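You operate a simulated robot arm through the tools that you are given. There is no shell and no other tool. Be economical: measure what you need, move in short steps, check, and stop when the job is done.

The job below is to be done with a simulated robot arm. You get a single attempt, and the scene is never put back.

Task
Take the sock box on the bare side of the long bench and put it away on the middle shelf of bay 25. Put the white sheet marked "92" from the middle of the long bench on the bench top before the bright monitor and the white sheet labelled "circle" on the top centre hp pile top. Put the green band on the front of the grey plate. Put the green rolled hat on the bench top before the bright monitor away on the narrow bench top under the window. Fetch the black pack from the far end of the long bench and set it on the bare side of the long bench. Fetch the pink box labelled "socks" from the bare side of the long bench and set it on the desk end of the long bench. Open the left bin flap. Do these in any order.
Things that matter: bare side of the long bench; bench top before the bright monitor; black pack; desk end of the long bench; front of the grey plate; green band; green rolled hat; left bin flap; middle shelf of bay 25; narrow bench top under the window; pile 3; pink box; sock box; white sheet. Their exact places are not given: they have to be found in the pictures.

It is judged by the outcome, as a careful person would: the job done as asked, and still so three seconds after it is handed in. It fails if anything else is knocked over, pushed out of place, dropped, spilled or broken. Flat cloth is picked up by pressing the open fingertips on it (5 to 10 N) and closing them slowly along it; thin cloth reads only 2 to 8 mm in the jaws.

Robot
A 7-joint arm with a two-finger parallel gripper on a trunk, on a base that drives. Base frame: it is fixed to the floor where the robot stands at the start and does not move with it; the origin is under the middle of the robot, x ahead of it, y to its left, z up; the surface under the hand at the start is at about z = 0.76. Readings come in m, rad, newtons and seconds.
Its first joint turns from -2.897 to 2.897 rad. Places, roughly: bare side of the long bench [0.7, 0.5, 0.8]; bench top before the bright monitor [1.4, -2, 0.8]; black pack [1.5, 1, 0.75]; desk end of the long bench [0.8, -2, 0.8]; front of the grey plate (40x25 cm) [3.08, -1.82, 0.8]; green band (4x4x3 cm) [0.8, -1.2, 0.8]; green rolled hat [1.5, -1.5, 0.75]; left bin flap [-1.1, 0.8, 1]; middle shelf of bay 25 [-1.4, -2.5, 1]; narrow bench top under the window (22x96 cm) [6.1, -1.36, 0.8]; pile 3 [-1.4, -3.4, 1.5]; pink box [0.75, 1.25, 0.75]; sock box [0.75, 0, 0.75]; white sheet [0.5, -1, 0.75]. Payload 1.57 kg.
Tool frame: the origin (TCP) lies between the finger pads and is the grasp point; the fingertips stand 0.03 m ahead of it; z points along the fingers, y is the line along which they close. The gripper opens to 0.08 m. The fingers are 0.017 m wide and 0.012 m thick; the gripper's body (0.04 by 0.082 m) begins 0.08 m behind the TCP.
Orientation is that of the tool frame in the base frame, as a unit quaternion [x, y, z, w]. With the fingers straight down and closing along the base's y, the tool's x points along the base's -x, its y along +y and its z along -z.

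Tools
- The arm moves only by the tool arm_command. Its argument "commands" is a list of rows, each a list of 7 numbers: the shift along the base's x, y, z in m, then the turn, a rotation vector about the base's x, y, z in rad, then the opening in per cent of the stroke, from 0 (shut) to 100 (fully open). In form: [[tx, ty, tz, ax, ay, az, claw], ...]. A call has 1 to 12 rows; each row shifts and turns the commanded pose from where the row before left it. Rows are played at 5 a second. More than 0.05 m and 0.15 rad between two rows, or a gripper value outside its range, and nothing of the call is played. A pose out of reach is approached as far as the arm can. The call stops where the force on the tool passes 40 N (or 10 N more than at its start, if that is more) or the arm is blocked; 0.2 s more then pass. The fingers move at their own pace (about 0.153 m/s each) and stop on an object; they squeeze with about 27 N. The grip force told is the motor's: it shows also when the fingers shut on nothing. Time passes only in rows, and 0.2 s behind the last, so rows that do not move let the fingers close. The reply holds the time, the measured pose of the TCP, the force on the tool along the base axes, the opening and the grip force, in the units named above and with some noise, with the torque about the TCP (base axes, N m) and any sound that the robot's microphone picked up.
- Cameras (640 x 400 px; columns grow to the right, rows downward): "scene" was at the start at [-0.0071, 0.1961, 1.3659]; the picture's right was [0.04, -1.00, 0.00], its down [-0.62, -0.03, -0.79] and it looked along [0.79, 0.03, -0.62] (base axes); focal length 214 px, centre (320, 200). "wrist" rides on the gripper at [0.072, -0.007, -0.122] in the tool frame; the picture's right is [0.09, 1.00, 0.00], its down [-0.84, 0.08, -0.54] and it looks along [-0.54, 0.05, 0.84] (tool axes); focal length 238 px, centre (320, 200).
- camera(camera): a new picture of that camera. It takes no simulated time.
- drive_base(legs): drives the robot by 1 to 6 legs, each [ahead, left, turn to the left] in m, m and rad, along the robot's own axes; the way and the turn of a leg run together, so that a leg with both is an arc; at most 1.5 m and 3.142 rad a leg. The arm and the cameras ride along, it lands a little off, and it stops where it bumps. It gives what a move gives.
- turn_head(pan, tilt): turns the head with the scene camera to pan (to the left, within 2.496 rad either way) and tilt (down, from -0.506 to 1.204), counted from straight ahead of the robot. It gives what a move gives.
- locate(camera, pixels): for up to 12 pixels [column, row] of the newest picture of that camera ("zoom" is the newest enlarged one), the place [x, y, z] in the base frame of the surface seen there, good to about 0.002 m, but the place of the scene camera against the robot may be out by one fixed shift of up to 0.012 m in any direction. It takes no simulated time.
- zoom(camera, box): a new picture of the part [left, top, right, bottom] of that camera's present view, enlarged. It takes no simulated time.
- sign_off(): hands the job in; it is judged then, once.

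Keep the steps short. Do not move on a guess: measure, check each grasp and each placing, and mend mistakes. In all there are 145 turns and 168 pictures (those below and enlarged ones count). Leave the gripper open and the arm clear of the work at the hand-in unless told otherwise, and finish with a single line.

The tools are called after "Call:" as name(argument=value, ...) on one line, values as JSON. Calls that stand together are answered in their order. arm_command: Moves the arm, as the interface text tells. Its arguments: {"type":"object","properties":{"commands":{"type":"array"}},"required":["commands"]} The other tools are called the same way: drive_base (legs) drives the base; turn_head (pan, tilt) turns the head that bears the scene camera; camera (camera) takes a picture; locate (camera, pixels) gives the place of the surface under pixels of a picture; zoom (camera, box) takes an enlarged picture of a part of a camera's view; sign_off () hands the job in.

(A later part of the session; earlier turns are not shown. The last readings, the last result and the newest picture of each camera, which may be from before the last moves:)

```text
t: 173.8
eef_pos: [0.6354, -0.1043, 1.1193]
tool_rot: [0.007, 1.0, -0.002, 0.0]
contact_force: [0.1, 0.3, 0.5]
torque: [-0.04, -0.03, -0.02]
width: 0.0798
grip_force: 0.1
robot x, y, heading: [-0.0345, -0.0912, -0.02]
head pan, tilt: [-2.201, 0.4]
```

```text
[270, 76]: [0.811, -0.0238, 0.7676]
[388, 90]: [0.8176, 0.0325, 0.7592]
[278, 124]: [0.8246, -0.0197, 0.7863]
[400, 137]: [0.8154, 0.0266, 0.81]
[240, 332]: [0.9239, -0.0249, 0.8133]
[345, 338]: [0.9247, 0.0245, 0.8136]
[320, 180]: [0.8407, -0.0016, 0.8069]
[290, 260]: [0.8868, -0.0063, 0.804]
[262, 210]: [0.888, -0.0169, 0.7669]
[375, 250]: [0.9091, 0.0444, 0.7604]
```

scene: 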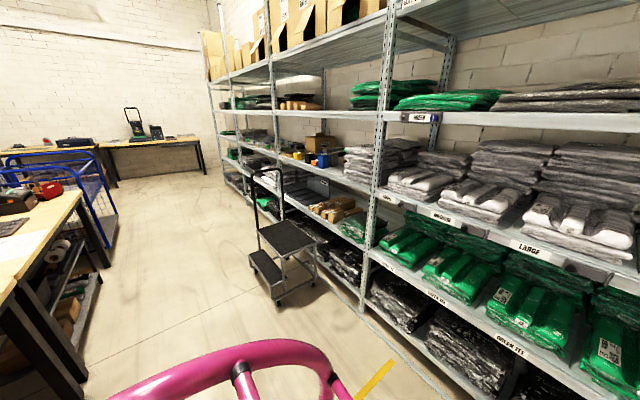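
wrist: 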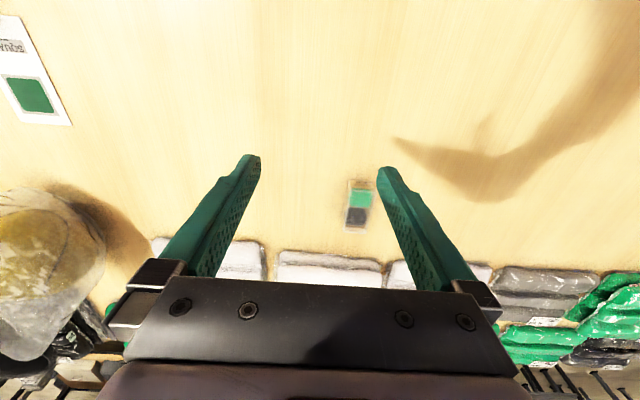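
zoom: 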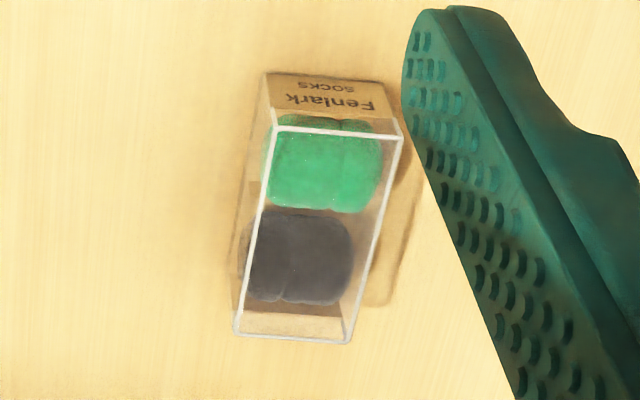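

Sock box: x 0.814–0.926, y ±0.025, top 0.813. Come above with the hand leaning back 0.6 rad.

Call:
arm_command(commands=[[0.03, 0.015, -0.02, 0, 0, 0, 100], [0.03, 0.015, -0.02, 0, -0.12, 0, 100], [0.03, 0.015, -0.02, 0, -0.12, 0, 100], [0.03, 0.015, -0.025, 0, -0.12, 0, 100], [0.03, 0.015, -0.03, 0, -0.12, 0, 100], [0.03, 0.015, -0.035, 0, -0.12, 0, 100], [0.03, 0.015, -0.035, 0, 0, 0, 100], [0.016, 0, -0.035, 0, 0, 0, 100], [0, 0, 0, 0, 0, 0, 100]])

Call:
camera(camera="wrist")

```text
t: 175.8
eef_pos: [0.8626, 0.002, 0.8988]
tool_rot: [0.008, 0.955, -0.002, 0.296]
contact_force: [0.3, 0.2, 0.2]
torque: [-0.03, -0.03, 0.0]
width: 0.08
grip_force: 0.1
robot x, y, heading: [-0.0425, -0.0932, -0.02]
head pan, tilt: [-2.201, 0.4]
```

```text
88 pictures are left
```

wrist: 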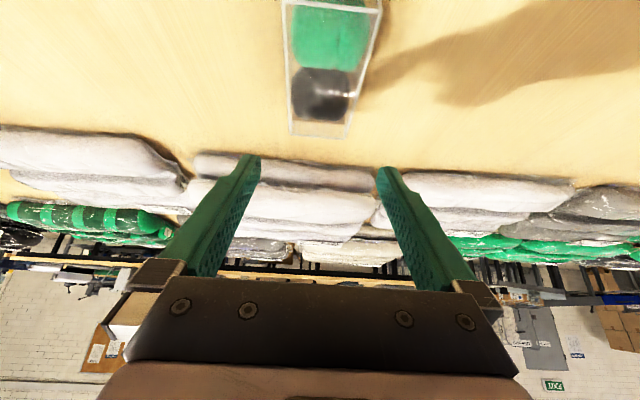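

Call:
arm_command(commands=[[0, 0, -0.04, 0, 0, 0, 100], [0, 0, -0.04, 0, 0, 0, 100], [0, 0, -0.023, 0, 0, 0, 100], [0, 0, 0, 0, 0, 0, 100], [0, 0, 0, 0, 0, 0, 60], [0, 0, 0, 0, 0, 0, 30], [0, 0, 0, 0, 0, 0, 0], [0, 0, 0, 0, 0, 0, 0]])

Call:
arm_command(commands=[[0, 0, 0.02, 0, 0, 0, 0], [0, 0, 0.04, 0, 0, 0, 0], [0, 0, 0.04, 0, 0, 0, 0], [0, 0, 0, 0, 0, 0, 0]])

Call:
camera(camera="wrist")

```text
t: 177.7
eef_pos: [0.86, 0.0029, 0.7957]
tool_rot: [0.007, 0.955, 0.0, 0.297]
contact_force: [-0.5, -0.4, 0.5]
torque: [-0.1, -0.1, -0.01]
width: 0.0577
grip_force: 27.2
robot x, y, heading: [-0.0386, -0.0947, -0.014]
head pan, tilt: [-2.201, 0.4]
```

```text
t: 178.7
eef_pos: [0.8618, 0.0017, 0.8988]
tool_rot: [0.008, 0.955, -0.001, 0.296]
contact_force: [0.2, -0.4, -1.2]
torque: [-0.03, 0.02, 0.0]
width: 0.0577
grip_force: 27.3
robot x, y, heading: [-0.0351, -0.0954, -0.017]
head pan, tilt: [-2.201, 0.4]
```

```text
87 pictures are left
```

wrist: 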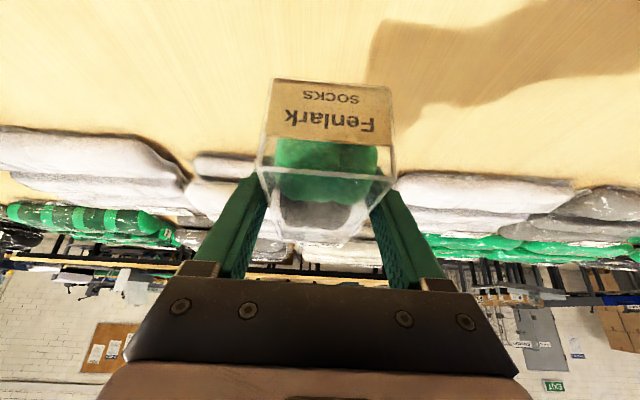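

Held securely. Raise and retract, drive to bay 25 and turn to it.

Call:
arm_command(commands=[[-0.025, 0, 0.04, 0, 0, 0, 0], [-0.025, 0, 0.04, 0, 0, 0, 0], [-0.025, 0, 0.04, 0, 0, 0, 0], [-0.025, 0, 0.04, 0, 0, 0, 0], [-0.025, 0, 0.04, 0, 0, 0, 0], [0, 0, 0, 0, 0, 0, 0]])

Call:
drive_base(legs=[[-0.09, 0, 0], [0, -1.4, 0], [0, -1.2, 0], [-0.17, 0, 0], [0, 0, 1.57], [0, 0, 1.57]])

Call:
turn_head(pan=0.3, tilt=0.5)

Call:
camera(camera="scene")

```text
t: 180.1
eef_pos: [0.7368, -0.0009, 1.0963]
tool_rot: [0.007, 0.955, 0.0, 0.297]
contact_force: [0.6, -0.4, -1.2]
torque: [0.02, 0.02, 0.01]
width: 0.0575
grip_force: 26.5
robot x, y, heading: [-0.0378, -0.0944, -0.016]
head pan, tilt: [-2.201, 0.4]
```

```text
t: 202.3
eef_pos: [-1.1011, -2.8284, 1.0966]
tool_rot: [0.955, 0.023, -0.296, 0.008]
contact_force: [0.4, 1.2, -1.0]
torque: [0.03, 0.0, -0.01]
width: 0.0574
grip_force: 27.1
robot x, y, heading: [-0.3317, -2.6868, -3.098]
head pan, tilt: [-2.201, 0.4]
```

```text
t: 204.6
eef_pos: [-1.1022, -2.8287, 1.0956]
tool_rot: [0.955, 0.022, -0.297, 0.009]
contact_force: [-0.2, -0.6, -1.5]
torque: [0.0, -0.03, -0.02]
width: 0.0576
grip_force: 27.3
robot x, y, heading: [-0.3342, -2.6856, -3.097]
head pan, tilt: [0.3, 0.499]
```

```text
86 pictures are left
```

scene: 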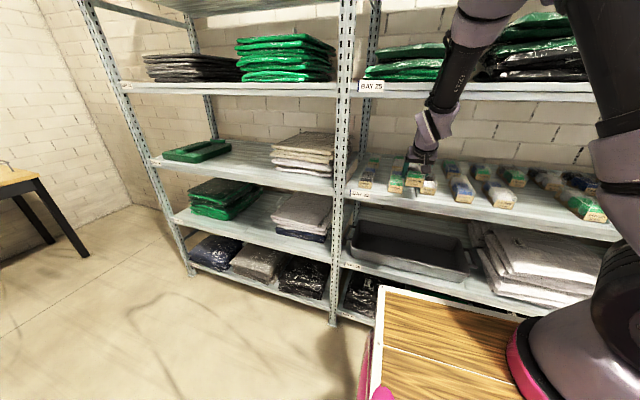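

Call:
camera(camera="wrist")

Call:
zoom(camera="scene", box=[340, 140, 640, 240])

Call:
locate(camera="scene", pixels=[[366, 182], [396, 186], [428, 186], [460, 195], [500, 195], [590, 210], [480, 205], [535, 205], [380, 185], [555, 190], [520, 195]])

```text
85 pictures are left
```

wrist: 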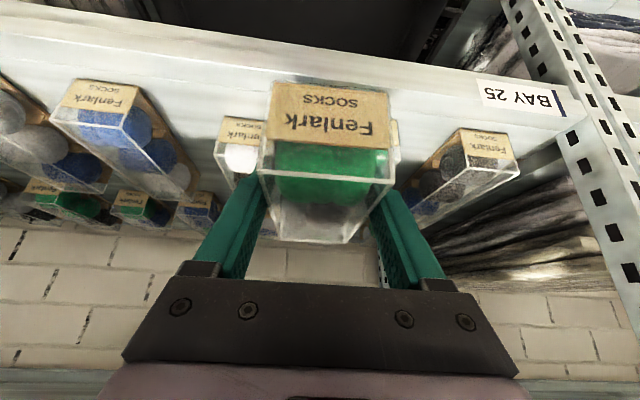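

```text
2.13 times, centred on (490, 190) of scene
```

zoom: 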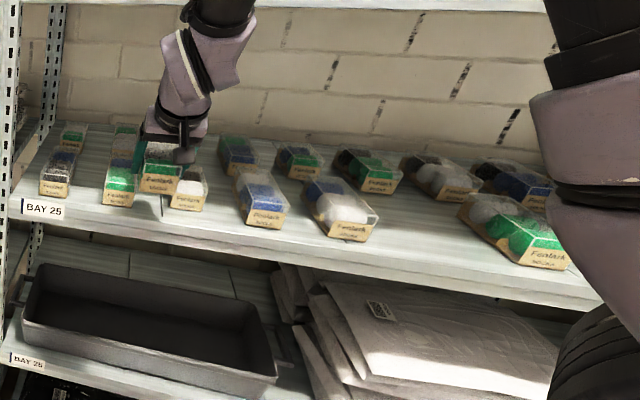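

```text
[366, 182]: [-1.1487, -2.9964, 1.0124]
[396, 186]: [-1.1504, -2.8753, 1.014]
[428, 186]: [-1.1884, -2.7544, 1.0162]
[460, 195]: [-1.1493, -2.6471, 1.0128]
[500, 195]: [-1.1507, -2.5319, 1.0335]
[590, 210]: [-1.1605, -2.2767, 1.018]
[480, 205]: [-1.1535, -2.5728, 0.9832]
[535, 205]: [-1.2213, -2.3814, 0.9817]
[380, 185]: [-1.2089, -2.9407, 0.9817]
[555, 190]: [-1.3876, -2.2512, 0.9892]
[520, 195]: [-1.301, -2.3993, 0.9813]
```

There's a gap in the front row at y≈-2.40. Back off a little, shift right 0.35, straighten, and look.

Call:
drive_base(legs=[[-0.06, 0, 0], [0, 0, -0.045], [0, -0.37, 0]])

Call:
camera(camera="wrist")

Call:
zoom(camera="scene", box=[300, 120, 640, 280])

```text
t: 207.9
eef_pos: [-1.0459, -2.4028, 1.0952]
tool_rot: [0.955, -0.001, -0.297, 0.002]
contact_force: [0.8, 0.0, -1.4]
torque: [-0.03, -0.01, -0.01]
width: 0.0575
grip_force: 27.1
robot x, y, heading: [-0.2669, -2.2994, 3.14]
head pan, tilt: [0.3, 0.499]
```

```text
83 pictures are left
```

wrist: 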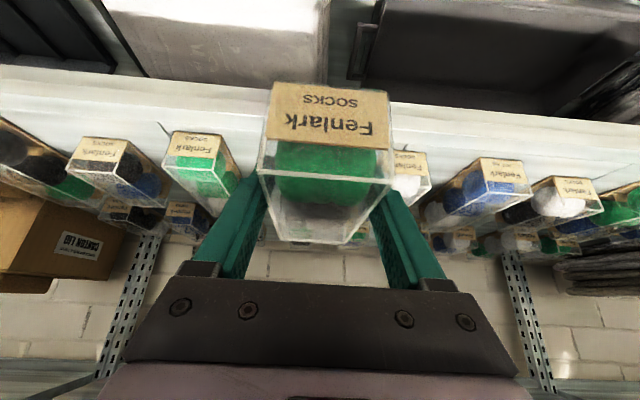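

```text
1.88 times, centred on (470, 200) of scene
```

zoom: 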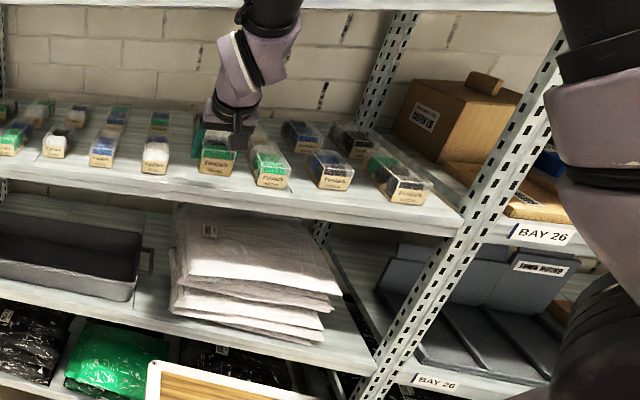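

Call:
locate(camera="zoom", pixels=[[167, 165], [166, 140], [254, 178], [250, 150], [257, 140], [185, 185], [240, 185], [180, 160], [240, 160], [215, 195], [290, 180], [200, 140]])

Call:
locate(camera="wrist", pixels=[[172, 145], [225, 145], [240, 180], [395, 165], [425, 165], [440, 180], [400, 190], [250, 120], [400, 130], [330, 215], [330, 90], [330, 240]])

```text
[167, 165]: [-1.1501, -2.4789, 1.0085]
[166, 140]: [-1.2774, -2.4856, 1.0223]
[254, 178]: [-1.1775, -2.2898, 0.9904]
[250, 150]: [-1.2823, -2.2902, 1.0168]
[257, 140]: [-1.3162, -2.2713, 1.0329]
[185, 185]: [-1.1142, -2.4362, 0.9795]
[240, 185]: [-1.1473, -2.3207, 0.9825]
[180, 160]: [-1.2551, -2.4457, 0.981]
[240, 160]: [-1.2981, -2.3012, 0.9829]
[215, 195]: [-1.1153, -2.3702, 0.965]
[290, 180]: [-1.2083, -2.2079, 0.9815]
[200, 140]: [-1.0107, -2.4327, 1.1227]
```

```text
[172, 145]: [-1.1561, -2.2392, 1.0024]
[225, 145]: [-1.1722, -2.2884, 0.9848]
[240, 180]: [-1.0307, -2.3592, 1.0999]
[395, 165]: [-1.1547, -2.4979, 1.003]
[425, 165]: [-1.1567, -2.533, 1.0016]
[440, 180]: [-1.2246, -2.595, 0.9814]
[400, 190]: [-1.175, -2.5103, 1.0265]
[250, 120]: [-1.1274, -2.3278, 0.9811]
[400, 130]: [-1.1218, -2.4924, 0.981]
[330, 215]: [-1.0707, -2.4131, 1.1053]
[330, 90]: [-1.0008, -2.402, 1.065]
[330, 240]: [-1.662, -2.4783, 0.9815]
```

Gap is y −2.49…−2.29. Go in to x −1.201, y −2.39, then lower to the shelf (0.981).

Call:
arm_command(commands=[[-0.04, 0.004, 0, 0, 0, 0, 0], [-0.04, 0.004, 0, 0, 0, 0, 0], [-0.04, 0.004, 0, 0, 0, 0, 0], [-0.035, 0, 0, 0, 0, 0, 0], [0, 0, -0.03, 0, 0, 0, 0], [0, 0, -0.025, 0, 0, 0, 0], [0, 0, -0.015, 0, 0, 0, 0], [0, 0, -0.006, 0, 0, 0, 0], [0, 0, 0, 0, 0, 0, 0]])

Call:
camera(camera="wrist")

```text
t: 209.9
eef_pos: [-1.2006, -2.3908, 1.0202]
tool_rot: [0.955, 0.0, -0.295, 0.002]
contact_force: [0.4, 0.4, -1.2]
torque: [0.02, -0.01, 0.0]
width: 0.0576
grip_force: 27.2
robot x, y, heading: [-0.2731, -2.2993, 3.14]
head pan, tilt: [0.3, 0.499]
```

```text
81 pictures are left
```

wrist: 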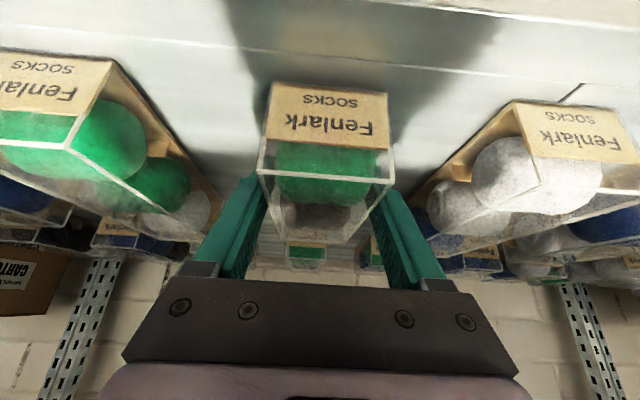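

Lower 5 mm more to contact, release (70 % only), withdraw.

Call:
arm_command(commands=[[0, 0, -0.003, 0, 0, 0, 0], [0, 0, -0.002, 0, 0, 0, 0], [0, 0, 0, 0, 0, 0, 0], [0, 0, 0, 0, 0, 0, 85], [0, 0, 0, 0, 0, 0, 95], [0, 0, 0, 0, 0, 0, 95], [0.02, 0, 0.03, 0, 0, 0, 95], [0.025, 0, 0.035, 0, 0, 0, 95], [0.045, 0, 0.02, 0, 0, 0, 95], [0.05, 0, 0, 0, 0, 0, 95], [0.05, 0, 0, 0, 0, 0, 95], [0, 0, 0, 0, 0, 0, 95]])

Call:
camera(camera="wrist")

```text
t: 212.5
eef_pos: [-1.0081, -2.3906, 1.0987]
tool_rot: [0.955, -0.001, -0.296, 0.002]
contact_force: [-0.4, -0.1, 0.1]
torque: [0.01, 0.01, 0.0]
width: 0.0761
grip_force: 0.0
robot x, y, heading: [-0.275, -2.3035, 3.138]
head pan, tilt: [0.3, 0.499]
```

```text
80 pictures are left
```

wrist: 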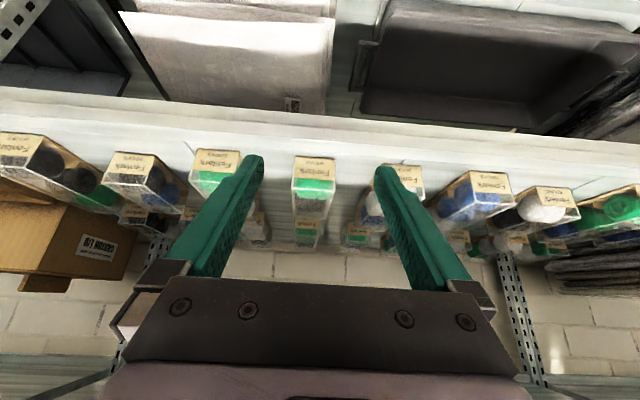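

The sock box stands in the row. Now arm neutral and go back to the pink box.

Call:
arm_command(commands=[[0.02, 0, 0, 0, -0.12, 0, 100], [0.02, 0, 0, 0, -0.12, 0, 100], [0.02, 0, 0, 0, -0.12, 0, 100], [0.02, 0, 0, 0, -0.12, 0, 100], [0.02, 0, 0, 0, -0.12, 0, 100], [0, 0, 0, 0, 0, 0, 100]])

Call:
drive_base(legs=[[0, 0.3, 0], [0, 0, -1.57], [0, 0, -1.57], [0.14, 0, 0], [0, 1.4, 0], [0, 1.4, 0]])

Call:
drive_base(legs=[[0, 0.8, 0], [0.09, 0, 0]])

Call:
camera(camera="wrist")

```text
t: 213.9
eef_pos: [-0.9099, -2.3909, 1.1003]
tool_rot: [1.0, -0.002, -0.001, 0.001]
contact_force: [-0.2, 0.1, 0.1]
torque: [-0.04, 0.0, -0.02]
width: 0.08
grip_force: 0.1
robot x, y, heading: [-0.2697, -2.3036, 3.14]
head pan, tilt: [0.3, 0.499]
```

```text
t: 237.8
eef_pos: [0.4731, 0.3204, 1.1001]
tool_rot: [-0.005, 1.0, 0.0, 0.0]
contact_force: [0.1, 0.5, -0.8]
torque: [-0.03, 0.0, 0.01]
width: 0.0799
grip_force: 0.0
robot x, y, heading: [-0.1653, 0.2237, 0.007]
head pan, tilt: [0.3, 0.499]
```

```text
t: 242.8
eef_pos: [0.5648, 1.1115, 1.101]
tool_rot: [0.004, 1.0, 0.001, 0.001]
contact_force: [0.7, -0.1, -0.1]
torque: [-0.04, 0.02, -0.01]
width: 0.0799
grip_force: 0.0
robot x, y, heading: [-0.0707, 1.023, -0.014]
head pan, tilt: [0.3, 0.499]
```

```text
79 pictures are left
```

wrist: 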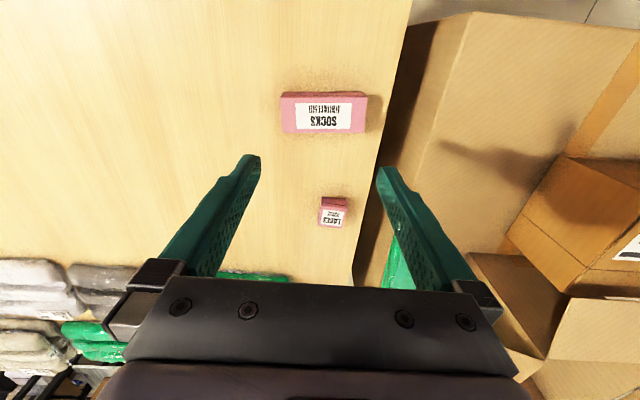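

The pink box stands intact. Re-measure.

Call:
locate(camera="wrist", pixels=[[285, 101], [362, 101], [362, 129], [287, 130], [323, 115]])

Call:
zoom(camera="wrist", box=[260, 75, 390, 156])

```text
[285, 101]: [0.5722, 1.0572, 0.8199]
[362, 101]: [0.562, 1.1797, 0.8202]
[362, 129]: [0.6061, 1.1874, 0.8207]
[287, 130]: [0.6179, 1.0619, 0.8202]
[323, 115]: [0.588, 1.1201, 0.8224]
```

```text
4.92 times, centred on (325, 116) of wrist
```

zoom: 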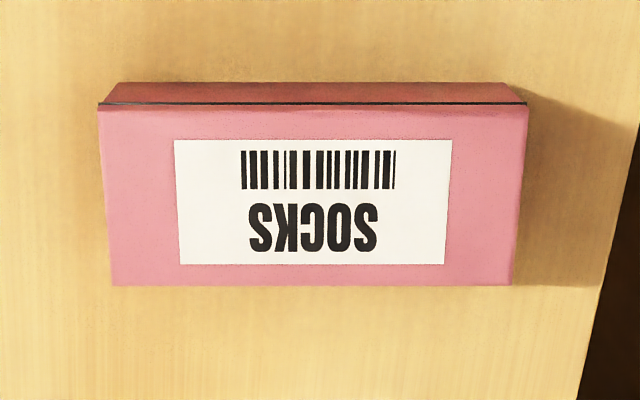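

Call:
arm_command(commands=[[0.0025, 0.0008, -0.018, 0, 0, -0.148, 100], [0.0025, 0.0008, -0.018, 0, 0, -0.148, 100], [0.0025, 0.0008, -0.018, 0, 0, -0.148, 100], [0.0025, 0.0008, -0.018, 0, 0, -0.148, 100], [0.0025, 0.0008, -0.018, 0, 0, -0.148, 100], [0.0025, 0.0008, -0.018, 0, 0, -0.148, 100], [0.0025, 0.0008, -0.018, 0, 0, -0.148, 100], [0.0025, 0.0008, -0.018, 0, 0, -0.148, 100], [0.0025, 0.0008, -0.018, 0, 0, -0.148, 100], [0.0025, 0.001, -0.018, 0, 0, -0.148, 100], [0, 0, 0, 0, 0, 0, 100]])

Call:
camera(camera="wrist")

```text
t: 245.2
eef_pos: [0.5902, 1.1195, 0.9202]
tool_rot: [0.677, 0.736, 0.001, 0.002]
contact_force: [-0.7, -0.1, 0.6]
torque: [-0.01, -0.01, 0.0]
width: 0.08
grip_force: 0.0
robot x, y, heading: [-0.073, 1.0229, -0.008]
head pan, tilt: [0.3, 0.499]
```

```text
77 pictures are left
```

wrist: 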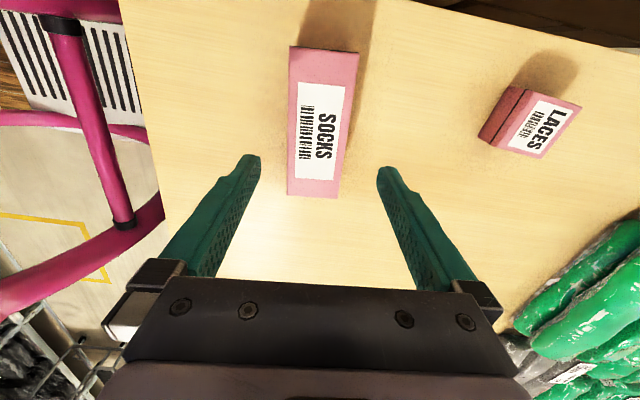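

Call:
arm_command(commands=[[0, 0, -0.045, 0, 0, 0, 100], [0, 0, -0.045, 0, 0, 0, 100], [0, 0, -0.033, 0, 0, 0, 100], [0, 0, 0, 0, 0, 0, 100], [0, 0, 0, 0, 0, 0, 50], [0, 0, 0, 0, 0, 0, 0], [0, 0, 0, 0, 0, 0, 0], [0, 0, 0.01, 0, 0, 0, 0], [0, 0, 0.02, 0, 0, 0, 0], [0, 0, 0.03, 0, 0, 0, 0], [0, 0, 0, 0, 0, 0, 0]])

Call:
camera(camera="wrist")

```text
t: 247.6
eef_pos: [0.5904, 1.1197, 0.8582]
tool_rot: [0.677, 0.736, -0.001, 0.002]
contact_force: [0.1, -0.5, -0.6]
torque: [-0.01, 0.02, 0.04]
width: 0.0575
grip_force: 27.4
robot x, y, heading: [-0.0774, 1.0231, -0.004]
head pan, tilt: [0.3, 0.499]
```

```text
76 pictures are left
```

wrist: 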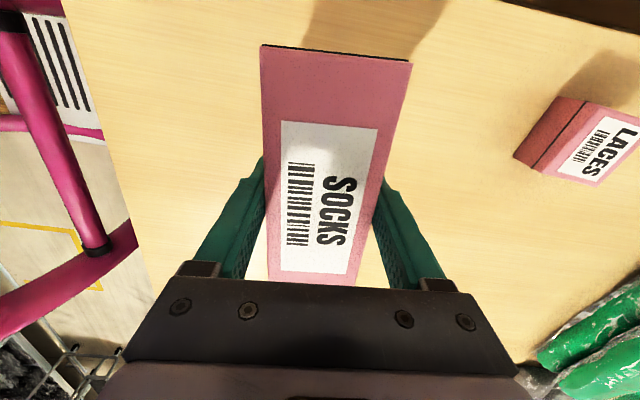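

Lifted. Lift further and verify with the scene camera that the whole box came.

Call:
arm_command(commands=[[0, 0, 0.04, 0, 0, 0, 0], [0, 0, 0.05, 0, 0, 0, 0], [-0.02, 0, 0.05, 0, 0, 0, 0], [0, 0, 0, 0, 0, 0, 0]])

Call:
camera(camera="scene")

```text
refused: row 3 steps farther than a row can; nothing moved
```

```text
75 pictures are left
```

scene: 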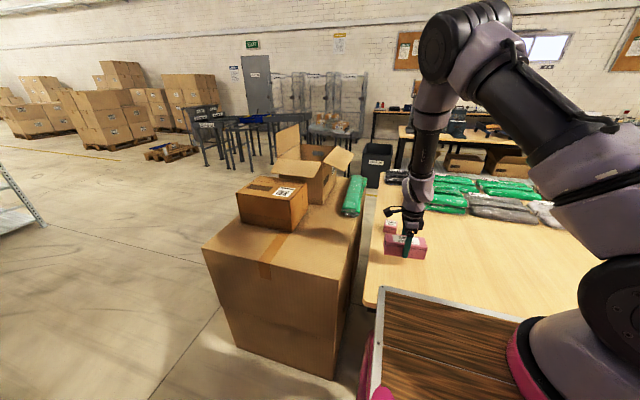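

Whole box is held. Raise, then carry to the desk end (free strip before the printer near (0.485,-2.15)).

Call:
arm_command(commands=[[0, 0, 0.04, 0, 0, 0, 0], [0, 0, 0.05, 0, 0, 0, 0], [0, 0, 0.05, 0, 0, 0, 0], [0, 0, 0, 0, 0, 0, 0]])

Call:
drive_base(legs=[[-0.06, 0, 0.004], [0, -1.4, 0], [0, -1.4, 0], [0, -0.45, 0]])

Call:
turn_head(pan=0.1, tilt=0.75)

Call:
camera(camera="scene")

Call:
camera(camera="wrist")

```text
t: 248.6
eef_pos: [0.5912, 1.1206, 0.9994]
tool_rot: [0.677, 0.736, 0.0, 0.002]
contact_force: [-0.5, -0.3, -0.3]
torque: [-0.01, 0.03, 0.01]
width: 0.0576
grip_force: 26.7
robot x, y, heading: [-0.0718, 1.023, -0.015]
head pan, tilt: [0.3, 0.499]
```

```text
t: 265.3
eef_pos: [0.4641, -2.197, 1.0]
tool_rot: [0.685, 0.728, 0.0, 0.001]
contact_force: [-0.4, -0.3, -1.8]
torque: [0.0, -0.01, -0.03]
width: 0.0574
grip_force: 27.0
robot x, y, heading: [-0.2016, -2.2782, -0.031]
head pan, tilt: [0.3, 0.499]
```

```text
t: 266.0
eef_pos: [0.4651, -2.1985, 0.9996]
tool_rot: [0.686, 0.728, 0.0, 0.001]
contact_force: [1.1, 0.1, -0.6]
torque: [-0.02, -0.02, 0.03]
width: 0.0577
grip_force: 27.1
robot x, y, heading: [-0.2029, -2.2759, -0.031]
head pan, tilt: [0.099, 0.75]
```

```text
74 pictures are left
```

scene: 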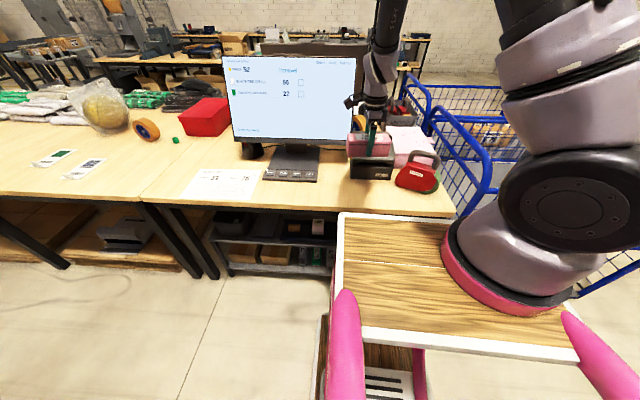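

```text
73 pictures are left
```

wrist: 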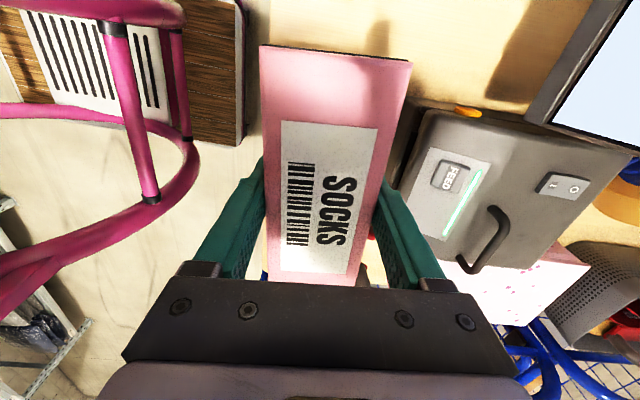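

Call:
locate(camera="scene", pixels=[[322, 182], [335, 190], [352, 176], [352, 170], [388, 180], [340, 205], [325, 160], [318, 178], [300, 190], [395, 200], [362, 150], [335, 165]])

Call:
zoom(camera="scene", box=[250, 120, 450, 240])

```text
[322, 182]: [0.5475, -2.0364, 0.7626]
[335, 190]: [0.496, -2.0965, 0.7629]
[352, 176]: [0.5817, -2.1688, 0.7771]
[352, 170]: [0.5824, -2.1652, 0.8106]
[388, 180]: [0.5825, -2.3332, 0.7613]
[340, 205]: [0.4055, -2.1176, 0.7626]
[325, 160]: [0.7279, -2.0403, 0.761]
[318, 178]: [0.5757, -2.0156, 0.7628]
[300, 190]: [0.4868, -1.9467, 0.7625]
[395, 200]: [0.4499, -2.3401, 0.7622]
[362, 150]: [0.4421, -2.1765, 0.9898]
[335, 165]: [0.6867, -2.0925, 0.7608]
```

```text
3.20 times, centred on (350, 180) of scene
```

zoom: 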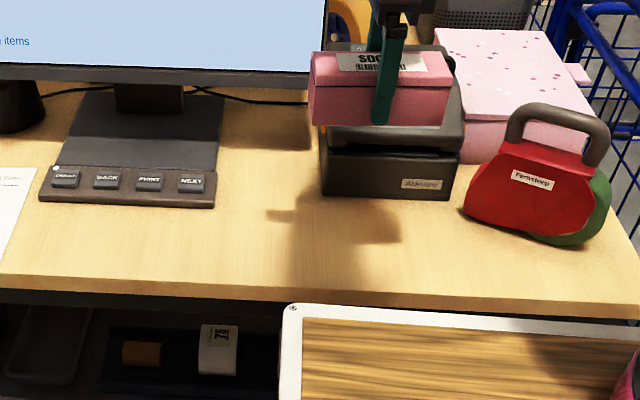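

Printer front at x 0.582; I set the box at (0.49,-2.10). Move over and lower.

Call:
arm_command(commands=[[0.005, 0.025, 0, 0, 0, 0, 0], [0.005, 0.025, 0, 0, 0, 0, 0], [0.005, 0.025, 0, 0, 0, 0, 0], [0.01, 0.023, 0, 0, 0, 0, 0], [0, 0, -0.045, 0, 0, 0, 0], [0, 0, -0.045, 0, 0, 0, 0], [0, 0, -0.045, 0, 0, 0, 0], [0, 0, -0.035, 0, 0, 0, 0], [0, 0, -0.02, 0, 0, 0, 0], [0, 0, -0.009, 0, 0, 0, 0], [0, 0, 0, 0, 0, 0, 0]])

Call:
camera(camera="wrist")

```text
t: 268.4
eef_pos: [0.4911, -2.1, 0.7987]
tool_rot: [0.685, 0.728, 0.001, 0.002]
contact_force: [-0.5, 0.7, -0.6]
torque: [0.0, -0.01, -0.02]
width: 0.0576
grip_force: 27.2
robot x, y, heading: [-0.2028, -2.2789, -0.031]
head pan, tilt: [0.099, 0.75]
```

```text
71 pictures are left
```

wrist: 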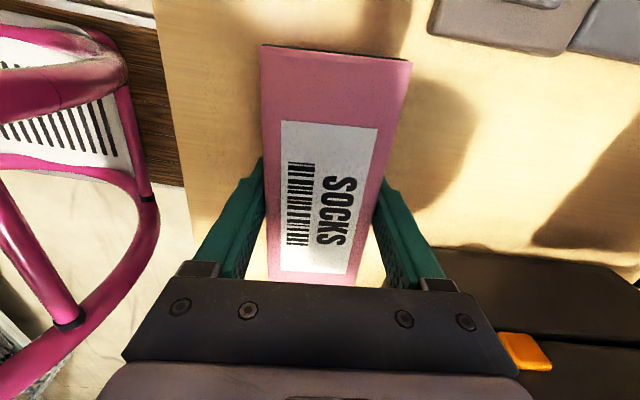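

Call:
arm_command(commands=[[0, 0, -0.0015, 0, 0, 0, 0], [0, 0, 0, 0, 0, 0, 80], [0, 0, 0, 0, 0, 0, 100], [0, 0, 0, 0, 0, 0, 100], [0, 0, 0.04, 0, 0, 0, 100], [0, 0, 0.045, 0, 0, 0, 100], [0, 0, 0.045, 0, 0, 0, 100], [0, 0, 0.045, 0, 0, 0, 100], [0, 0, 0.045, 0, 0, 0, 100], [0, 0, 0, 0, 0, 0, 100]])

Call:
zoom(camera="scene", box=[250, 120, 450, 240])

```text
t: 270.6
eef_pos: [0.4891, -2.101, 1.0181]
tool_rot: [0.685, 0.729, 0.0, 0.0]
contact_force: [-0.5, 0.4, 0.0]
torque: [0.04, 0.01, 0.0]
width: 0.0798
grip_force: 0.1
robot x, y, heading: [-0.2017, -2.2817, -0.031]
head pan, tilt: [0.099, 0.75]
```

```text
3.20 times, centred on (350, 180) of scene
```

zoom: 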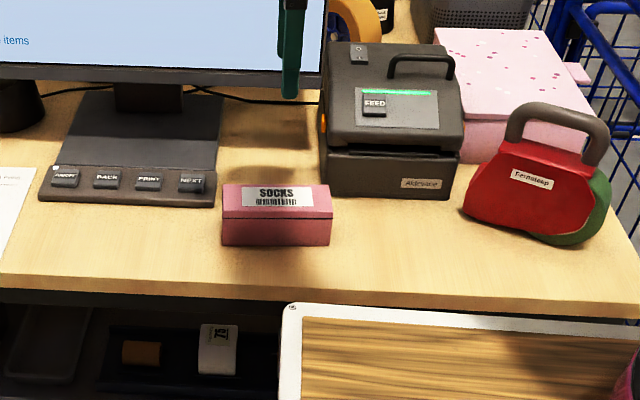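

Pink box placed. Next the green band near (0.843,-1.193): drive there.

Call:
arm_command(commands=[[0, 0.005, 0.01, 0, 0, 0.148, 100], [0, 0.005, 0.01, 0, 0, 0.148, 100], [0, 0.005, 0.01, 0, 0, 0.148, 100], [0, 0.005, 0.01, 0, 0, 0.148, 100], [0, 0.005, 0.01, 0, 0, 0.148, 100], [0, 0.005, 0.01, 0, 0, 0.148, 100], [0, 0, 0.01, 0, 0, 0.148, 100], [0, 0, 0.01, 0, 0, 0.148, 100], [0, 0, 0.01, 0, 0, 0.148, 100], [0, 0, 0.01, 0, 0, 0.148, 100], [0, 0, 0, 0, 0, 0, 100]])

Call:
drive_base(legs=[[0, 1.0, 0.03], [0.1, 0, 0]])

Call:
camera(camera="wrist")

```text
t: 273.0
eef_pos: [0.4899, -2.0706, 1.1197]
tool_rot: [0.015, 1.0, 0.0, 0.002]
contact_force: [-0.3, 0.5, 0.1]
torque: [-0.01, 0.03, -0.01]
width: 0.08
grip_force: 0.1
robot x, y, heading: [-0.2017, -2.2773, -0.033]
head pan, tilt: [0.099, 0.75]
```

```text
t: 279.0
eef_pos: [0.6062, -1.0604, 1.1186]
tool_rot: [0.006, 1.0, 0.001, 0.001]
contact_force: [-0.2, 0.4, 0.2]
torque: [-0.01, 0.01, -0.01]
width: 0.0799
grip_force: 0.0
robot x, y, heading: [-0.0836, -1.282, -0.014]
head pan, tilt: [0.099, 0.75]
```

```text
69 pictures are left
```

wrist: 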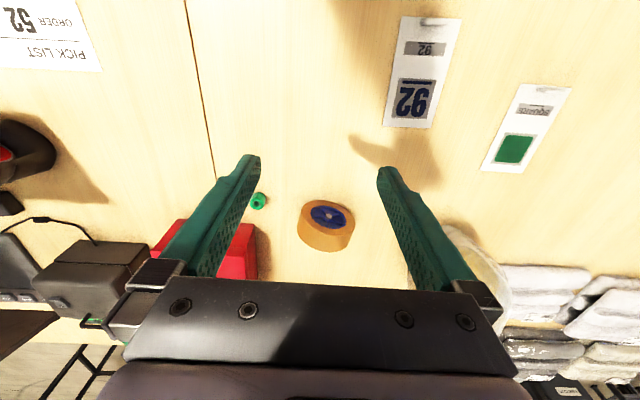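

Call:
zoom(camera="wrist", box=[225, 175, 305, 225])

Call:
locate(camera="wrist", pixels=[[257, 199], [258, 195], [258, 207], [265, 201], [251, 200], [233, 222], [253, 225], [305, 205], [300, 225]])

```text
8.00 times, centred on (265, 200) of wrist
```

zoom: 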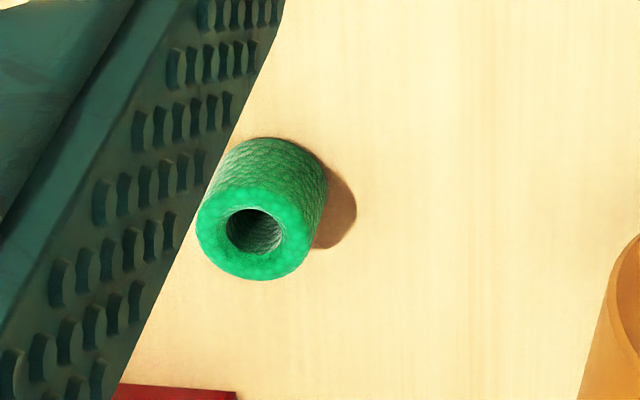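

```text
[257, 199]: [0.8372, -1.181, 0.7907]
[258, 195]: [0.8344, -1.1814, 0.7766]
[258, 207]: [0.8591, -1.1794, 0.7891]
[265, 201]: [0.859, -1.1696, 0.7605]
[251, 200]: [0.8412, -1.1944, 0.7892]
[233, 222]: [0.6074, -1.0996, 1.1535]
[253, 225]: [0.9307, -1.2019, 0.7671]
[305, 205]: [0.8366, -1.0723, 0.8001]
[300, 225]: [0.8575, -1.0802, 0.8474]
```

Band: centre (0.850,-1.182), top 0.79. Hover above it.

Call:
arm_command(commands=[[0.035, -0.0175, -0.03, 0, 0, 0, 80], [0.035, -0.0175, -0.03, 0, 0, 0, 80], [0.035, -0.0175, -0.03, 0, 0, 0, 80], [0.035, -0.0175, -0.03, 0, 0, 0, 80], [0.035, -0.0175, -0.03, 0, 0, 0, 80], [0.035, -0.0175, -0.03, 0, 0, 0, 80], [0.034, -0.017, -0.035, 0, 0, 0, 80], [0, 0, -0.03, 0, 0, 0, 80], [0, 0, 0, 0, 0, 0, 80]])

Call:
camera(camera="wrist")

```text
refused: row 7 steps farther than a row can; nothing moved
```

```text
67 pictures are left
```

wrist: 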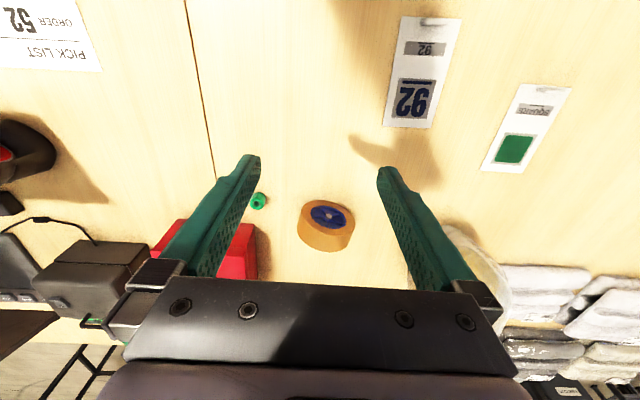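

Call:
arm_command(commands=[[0.035, -0.0175, -0.025, 0, 0, 0, 80], [0.035, -0.0175, -0.03, 0, 0, 0, 80], [0.035, -0.0175, -0.03, 0, 0, 0, 80], [0.035, -0.0175, -0.03, 0, 0, 0, 80], [0.035, -0.0175, -0.03, 0, 0, 0, 80], [0.035, -0.0175, -0.03, 0, 0, 0, 80], [0.034, -0.017, -0.03, 0, 0, 0, 80], [0, 0, -0.04, 0, 0, 0, 80], [0, 0, 0, 0, 0, 0, 80]])

Call:
camera(camera="wrist")

```text
t: 281.0
eef_pos: [0.8499, -1.1835, 0.8753]
tool_rot: [0.007, 1.0, 0.001, 0.001]
contact_force: [0.0, 0.1, -0.5]
torque: [0.0, 0.01, 0.03]
width: 0.064
grip_force: 0.0
robot x, y, heading: [-0.081, -1.2807, -0.014]
head pan, tilt: [0.099, 0.75]
```

```text
66 pictures are left
```

wrist: 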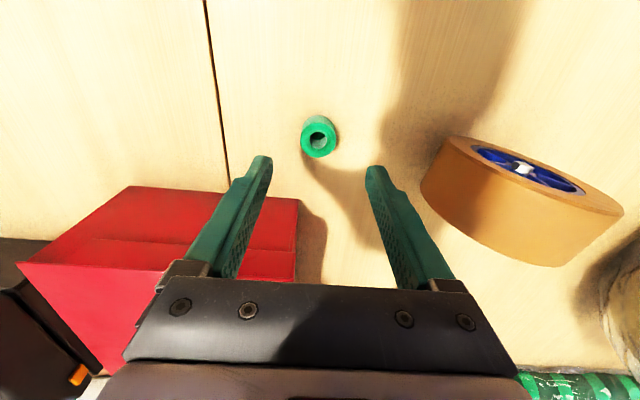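

Call:
arm_command(commands=[[0, 0, -0.04, 0, 0, 0, 80], [0, 0, -0.039, 0, 0, 0, 80], [0, 0, 0, 0, 0, 0, 80], [0, 0, 0, 0, 0, 0, 40], [0, 0, 0, 0, 0, 0, 0], [0, 0, 0, 0, 0, 0, 0], [0, 0, 0.03, 0, 0, 0, 0], [0, 0, 0.05, 0, 0, 0, 0], [0, 0, 0.05, 0, 0, 0, 0], [-0.02, 0, 0.04, 0, 0, 0, 0], [0, 0, 0, 0, 0, 0, 0]])

Call:
camera(camera="wrist")

```text
t: 283.4
eef_pos: [0.8323, -1.1829, 0.9626]
tool_rot: [0.005, 1.0, 0.001, 0.0]
contact_force: [0.6, 0.2, -0.1]
torque: [0.0, 0.01, -0.03]
width: 0.0303
grip_force: 27.1
robot x, y, heading: [-0.084, -1.2803, -0.016]
head pan, tilt: [0.099, 0.75]
```

```text
65 pictures are left
```

wrist: 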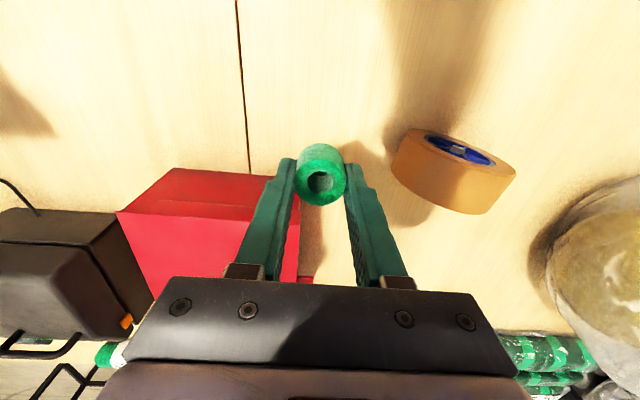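

Band held (30 mm). Retract, and drive round the right end of the bench; look ahead there.

Call:
arm_command(commands=[[-0.04, 0, 0.03, 0, 0, 0, 0], [-0.04, 0, 0.03, 0, 0, 0, 0], [-0.04, 0, 0.03, 0, 0, 0, 0], [-0.04, 0, 0.03, 0, 0, 0, 0], [-0.04, 0, 0.03, 0, 0, 0, 0], [0, 0, 0.03, 0, 0, 0, 0], [0, 0, 0, 0, 0, 0, 0]])

Call:
drive_base(legs=[[-0.1, 0, 0.016], [0, -1.4, 0], [0, -1.2, 0]])

Call:
turn_head(pan=0.1, tilt=0.45)

Call:
camera(camera="scene")

```text
t: 285.0
eef_pos: [0.6298, -1.1829, 1.1446]
tool_rot: [0.006, 1.0, 0.001, 0.0]
contact_force: [-0.4, 0.1, -0.8]
torque: [0.0, 0.03, -0.02]
width: 0.0301
grip_force: 26.8
robot x, y, heading: [-0.0815, -1.2813, -0.013]
head pan, tilt: [0.099, 0.75]
```

```text
t: 298.3
eef_pos: [0.5295, -3.7574, 1.1451]
tool_rot: [0.0, 1.0, 0.001, 0.001]
contact_force: [-0.2, -0.2, -0.5]
torque: [0.01, 0.0, -0.02]
width: 0.0302
grip_force: 27.5
robot x, y, heading: [-0.1843, -3.8674, 0.002]
head pan, tilt: [0.099, 0.75]
```

```text
t: 299.1
eef_pos: [0.5297, -3.7584, 1.1449]
tool_rot: [0.0, 1.0, 0.001, 0.001]
contact_force: [0.1, -0.6, -0.7]
torque: [0.0, -0.01, 0.02]
width: 0.0305
grip_force: 27.0
robot x, y, heading: [-0.1794, -3.8669, -0.006]
head pan, tilt: [0.099, 0.45]
```

```text
64 pictures are left
```

scene: 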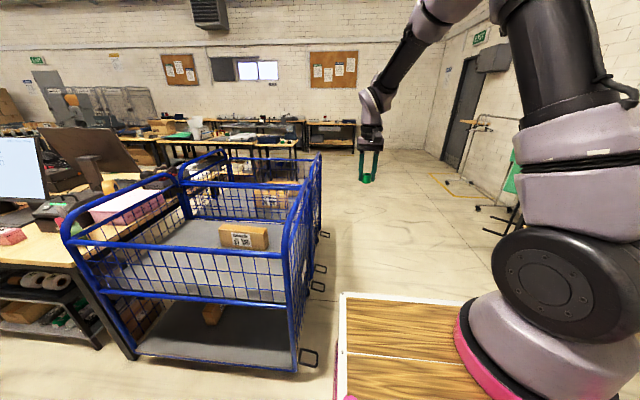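

Call:
locate(camera="scene", pixels=[[300, 365], [315, 358], [318, 285], [322, 235], [320, 180], [240, 150], [295, 148], [450, 190], [330, 300], [180, 135]])

Call:
zoom(camera="scene", box=[140, 90, 380, 240])

```text
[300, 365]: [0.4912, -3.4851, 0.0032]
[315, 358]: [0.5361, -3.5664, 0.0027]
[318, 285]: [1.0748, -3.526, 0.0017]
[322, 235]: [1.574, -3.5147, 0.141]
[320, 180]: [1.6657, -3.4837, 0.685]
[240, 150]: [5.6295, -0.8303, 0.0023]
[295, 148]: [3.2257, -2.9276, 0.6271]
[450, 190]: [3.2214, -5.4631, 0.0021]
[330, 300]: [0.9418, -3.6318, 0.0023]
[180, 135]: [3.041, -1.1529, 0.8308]
```

```text
2.67 times, centred on (260, 165) of scene
```

zoom: 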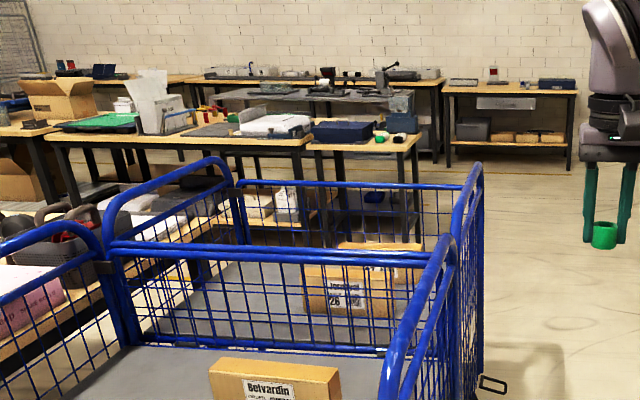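

Way is clear south of the trolleys (y<-3.6). Drive round: right 0.25, ahead 2.4, left 0.9, then look.

Call:
drive_base(legs=[[0, -0.25, 0], [1.3, 0, 0], [1.1, 0, 0], [0, 0.9, 0]])

Call:
turn_head(pan=0.8, tilt=0.45)

Call:
camera(camera="scene")

```text
t: 316.8
eef_pos: [2.9734, -3.1057, 1.1447]
tool_rot: [0.005, 1.0, 0.001, 0.001]
contact_force: [-0.4, 0.2, 0.6]
torque: [0.0, -0.03, -0.01]
width: 0.0303
grip_force: 26.7
robot x, y, heading: [2.2578, -3.2037, -0.014]
head pan, tilt: [0.099, 0.45]
```

```text
t: 317.9
eef_pos: [2.9731, -3.1062, 1.145]
tool_rot: [0.005, 1.0, 0.0, 0.0]
contact_force: [0.7, 0.3, 0.1]
torque: [-0.02, 0.0, -0.01]
width: 0.0306
grip_force: 27.0
robot x, y, heading: [2.2596, -3.2051, -0.013]
head pan, tilt: [0.799, 0.45]
```

```text
62 pictures are left
```

scene: 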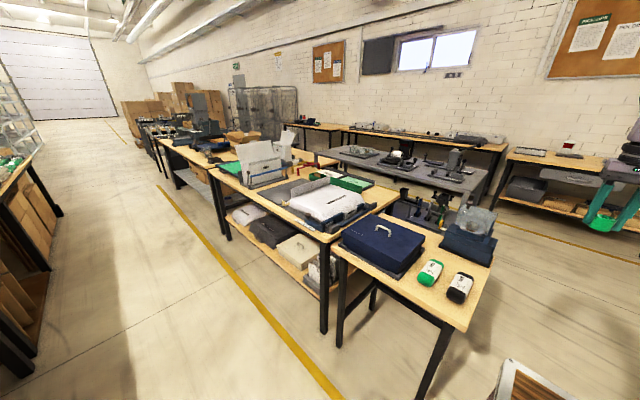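

Call:
locate(camera="scene", pixels=[[440, 330], [336, 252], [430, 272], [322, 240], [330, 200], [280, 195], [250, 190], [360, 222]])

Call:
drive_base(legs=[[0, 1.25, 0.013]])

Call:
turn_head(pan=0.15, tilt=0.6)

Call:
camera(camera="scene")

Call:
turn_head(pan=2.45, tilt=0.5)

Call:
camera(camera="scene")

```text
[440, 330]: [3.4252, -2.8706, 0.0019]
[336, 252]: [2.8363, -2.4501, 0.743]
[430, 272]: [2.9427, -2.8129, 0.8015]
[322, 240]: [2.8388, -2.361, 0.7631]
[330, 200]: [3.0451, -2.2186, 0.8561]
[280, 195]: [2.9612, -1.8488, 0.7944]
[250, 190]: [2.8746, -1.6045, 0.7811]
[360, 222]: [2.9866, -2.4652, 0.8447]
```

```text
t: 324.1
eef_pos: [2.9788, -1.8589, 1.1439]
tool_rot: [-0.001, 1.0, 0.001, 0.001]
contact_force: [-0.4, -0.1, -0.8]
torque: [-0.03, -0.02, -0.01]
width: 0.0302
grip_force: 26.8
robot x, y, heading: [2.2651, -1.9638, -0.002]
head pan, tilt: [0.799, 0.45]
```

```text
t: 325.2
eef_pos: [2.9787, -1.8585, 1.1458]
tool_rot: [-0.001, 1.0, 0.001, 0.001]
contact_force: [-0.1, 0.7, -0.2]
torque: [-0.01, -0.01, -0.01]
width: 0.0301
grip_force: 27.3
robot x, y, heading: [2.2705, -1.9629, -0.004]
head pan, tilt: [0.15, 0.6]
```

```text
61 pictures are left
```

scene: 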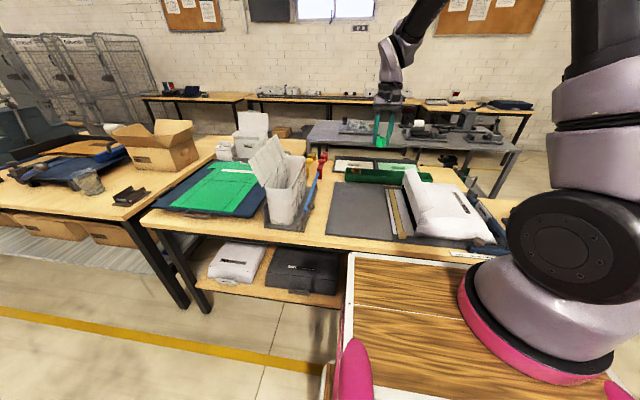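

```text
t: 327.3
eef_pos: [2.9784, -1.8592, 1.1448]
tool_rot: [-0.001, 1.0, 0.001, 0.001]
contact_force: [0.6, 0.9, -0.6]
torque: [0.0, 0.01, 0.0]
width: 0.0306
grip_force: 27.0
robot x, y, heading: [2.2692, -1.9626, 0.005]
head pan, tilt: [2.45, 0.499]
```

```text
60 pictures are left
```

scene: 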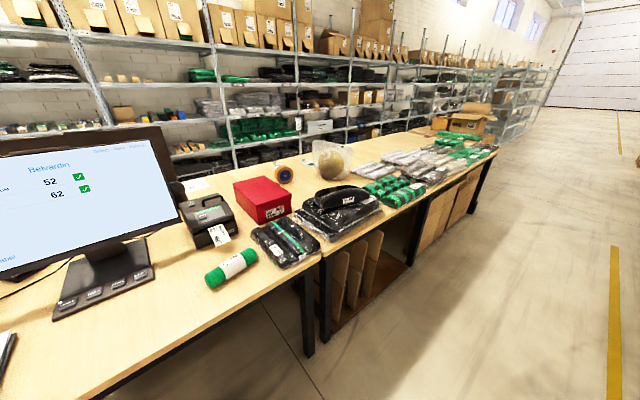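

The far side has a second bright monitor with the green rolled hat before it. First the band: look at the grey plate.

Call:
turn_head(pan=0.15, tilt=0.6)

Call:
camera(camera="wrist")

Call:
zoom(camera="scene", box=[230, 130, 530, 280])

Call:
locate(camera="zoom", pixels=[[210, 220], [225, 125], [340, 225], [330, 130], [280, 200], [280, 150], [355, 200], [400, 235], [205, 232], [520, 245], [345, 160]])

```text
t: 329.4
eef_pos: [2.9793, -1.8594, 1.1447]
tool_rot: [-0.001, 1.0, 0.0, 0.0]
contact_force: [0.4, -0.1, -0.9]
torque: [-0.01, 0.0, 0.03]
width: 0.0303
grip_force: 26.7
robot x, y, heading: [2.2633, -1.9675, 0.001]
head pan, tilt: [0.15, 0.6]
```

```text
59 pictures are left
```

wrist: 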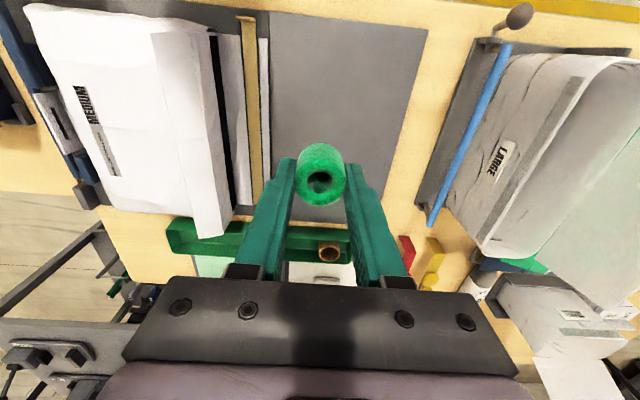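

```text
2.13 times, centred on (380, 205) of scene
```

zoom: 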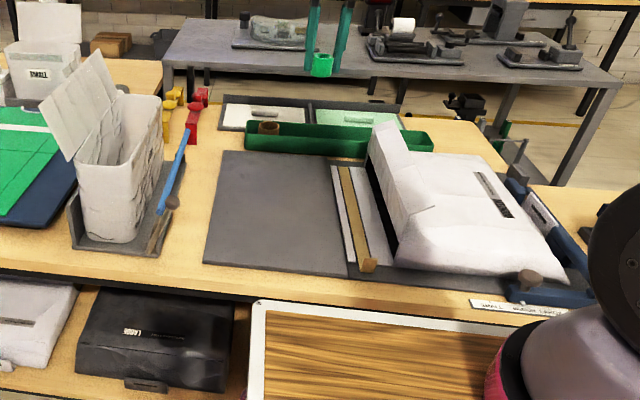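

```text
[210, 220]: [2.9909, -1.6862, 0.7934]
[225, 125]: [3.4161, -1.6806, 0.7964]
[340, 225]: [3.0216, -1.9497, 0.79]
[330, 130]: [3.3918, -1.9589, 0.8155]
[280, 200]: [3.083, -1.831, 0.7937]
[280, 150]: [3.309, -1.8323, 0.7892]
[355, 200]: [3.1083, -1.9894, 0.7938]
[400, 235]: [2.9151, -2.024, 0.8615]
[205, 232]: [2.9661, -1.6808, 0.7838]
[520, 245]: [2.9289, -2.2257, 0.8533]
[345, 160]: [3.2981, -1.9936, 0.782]
```

Call:
locate(camera="wrist", pixels=[[340, 100], [290, 60], [400, 40], [300, 130], [380, 150], [270, 20], [425, 35]])

```text
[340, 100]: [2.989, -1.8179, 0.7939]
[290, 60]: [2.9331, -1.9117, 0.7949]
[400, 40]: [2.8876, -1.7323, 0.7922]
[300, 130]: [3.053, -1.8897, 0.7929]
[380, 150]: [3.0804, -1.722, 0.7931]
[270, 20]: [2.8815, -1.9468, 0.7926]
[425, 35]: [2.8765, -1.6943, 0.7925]
```

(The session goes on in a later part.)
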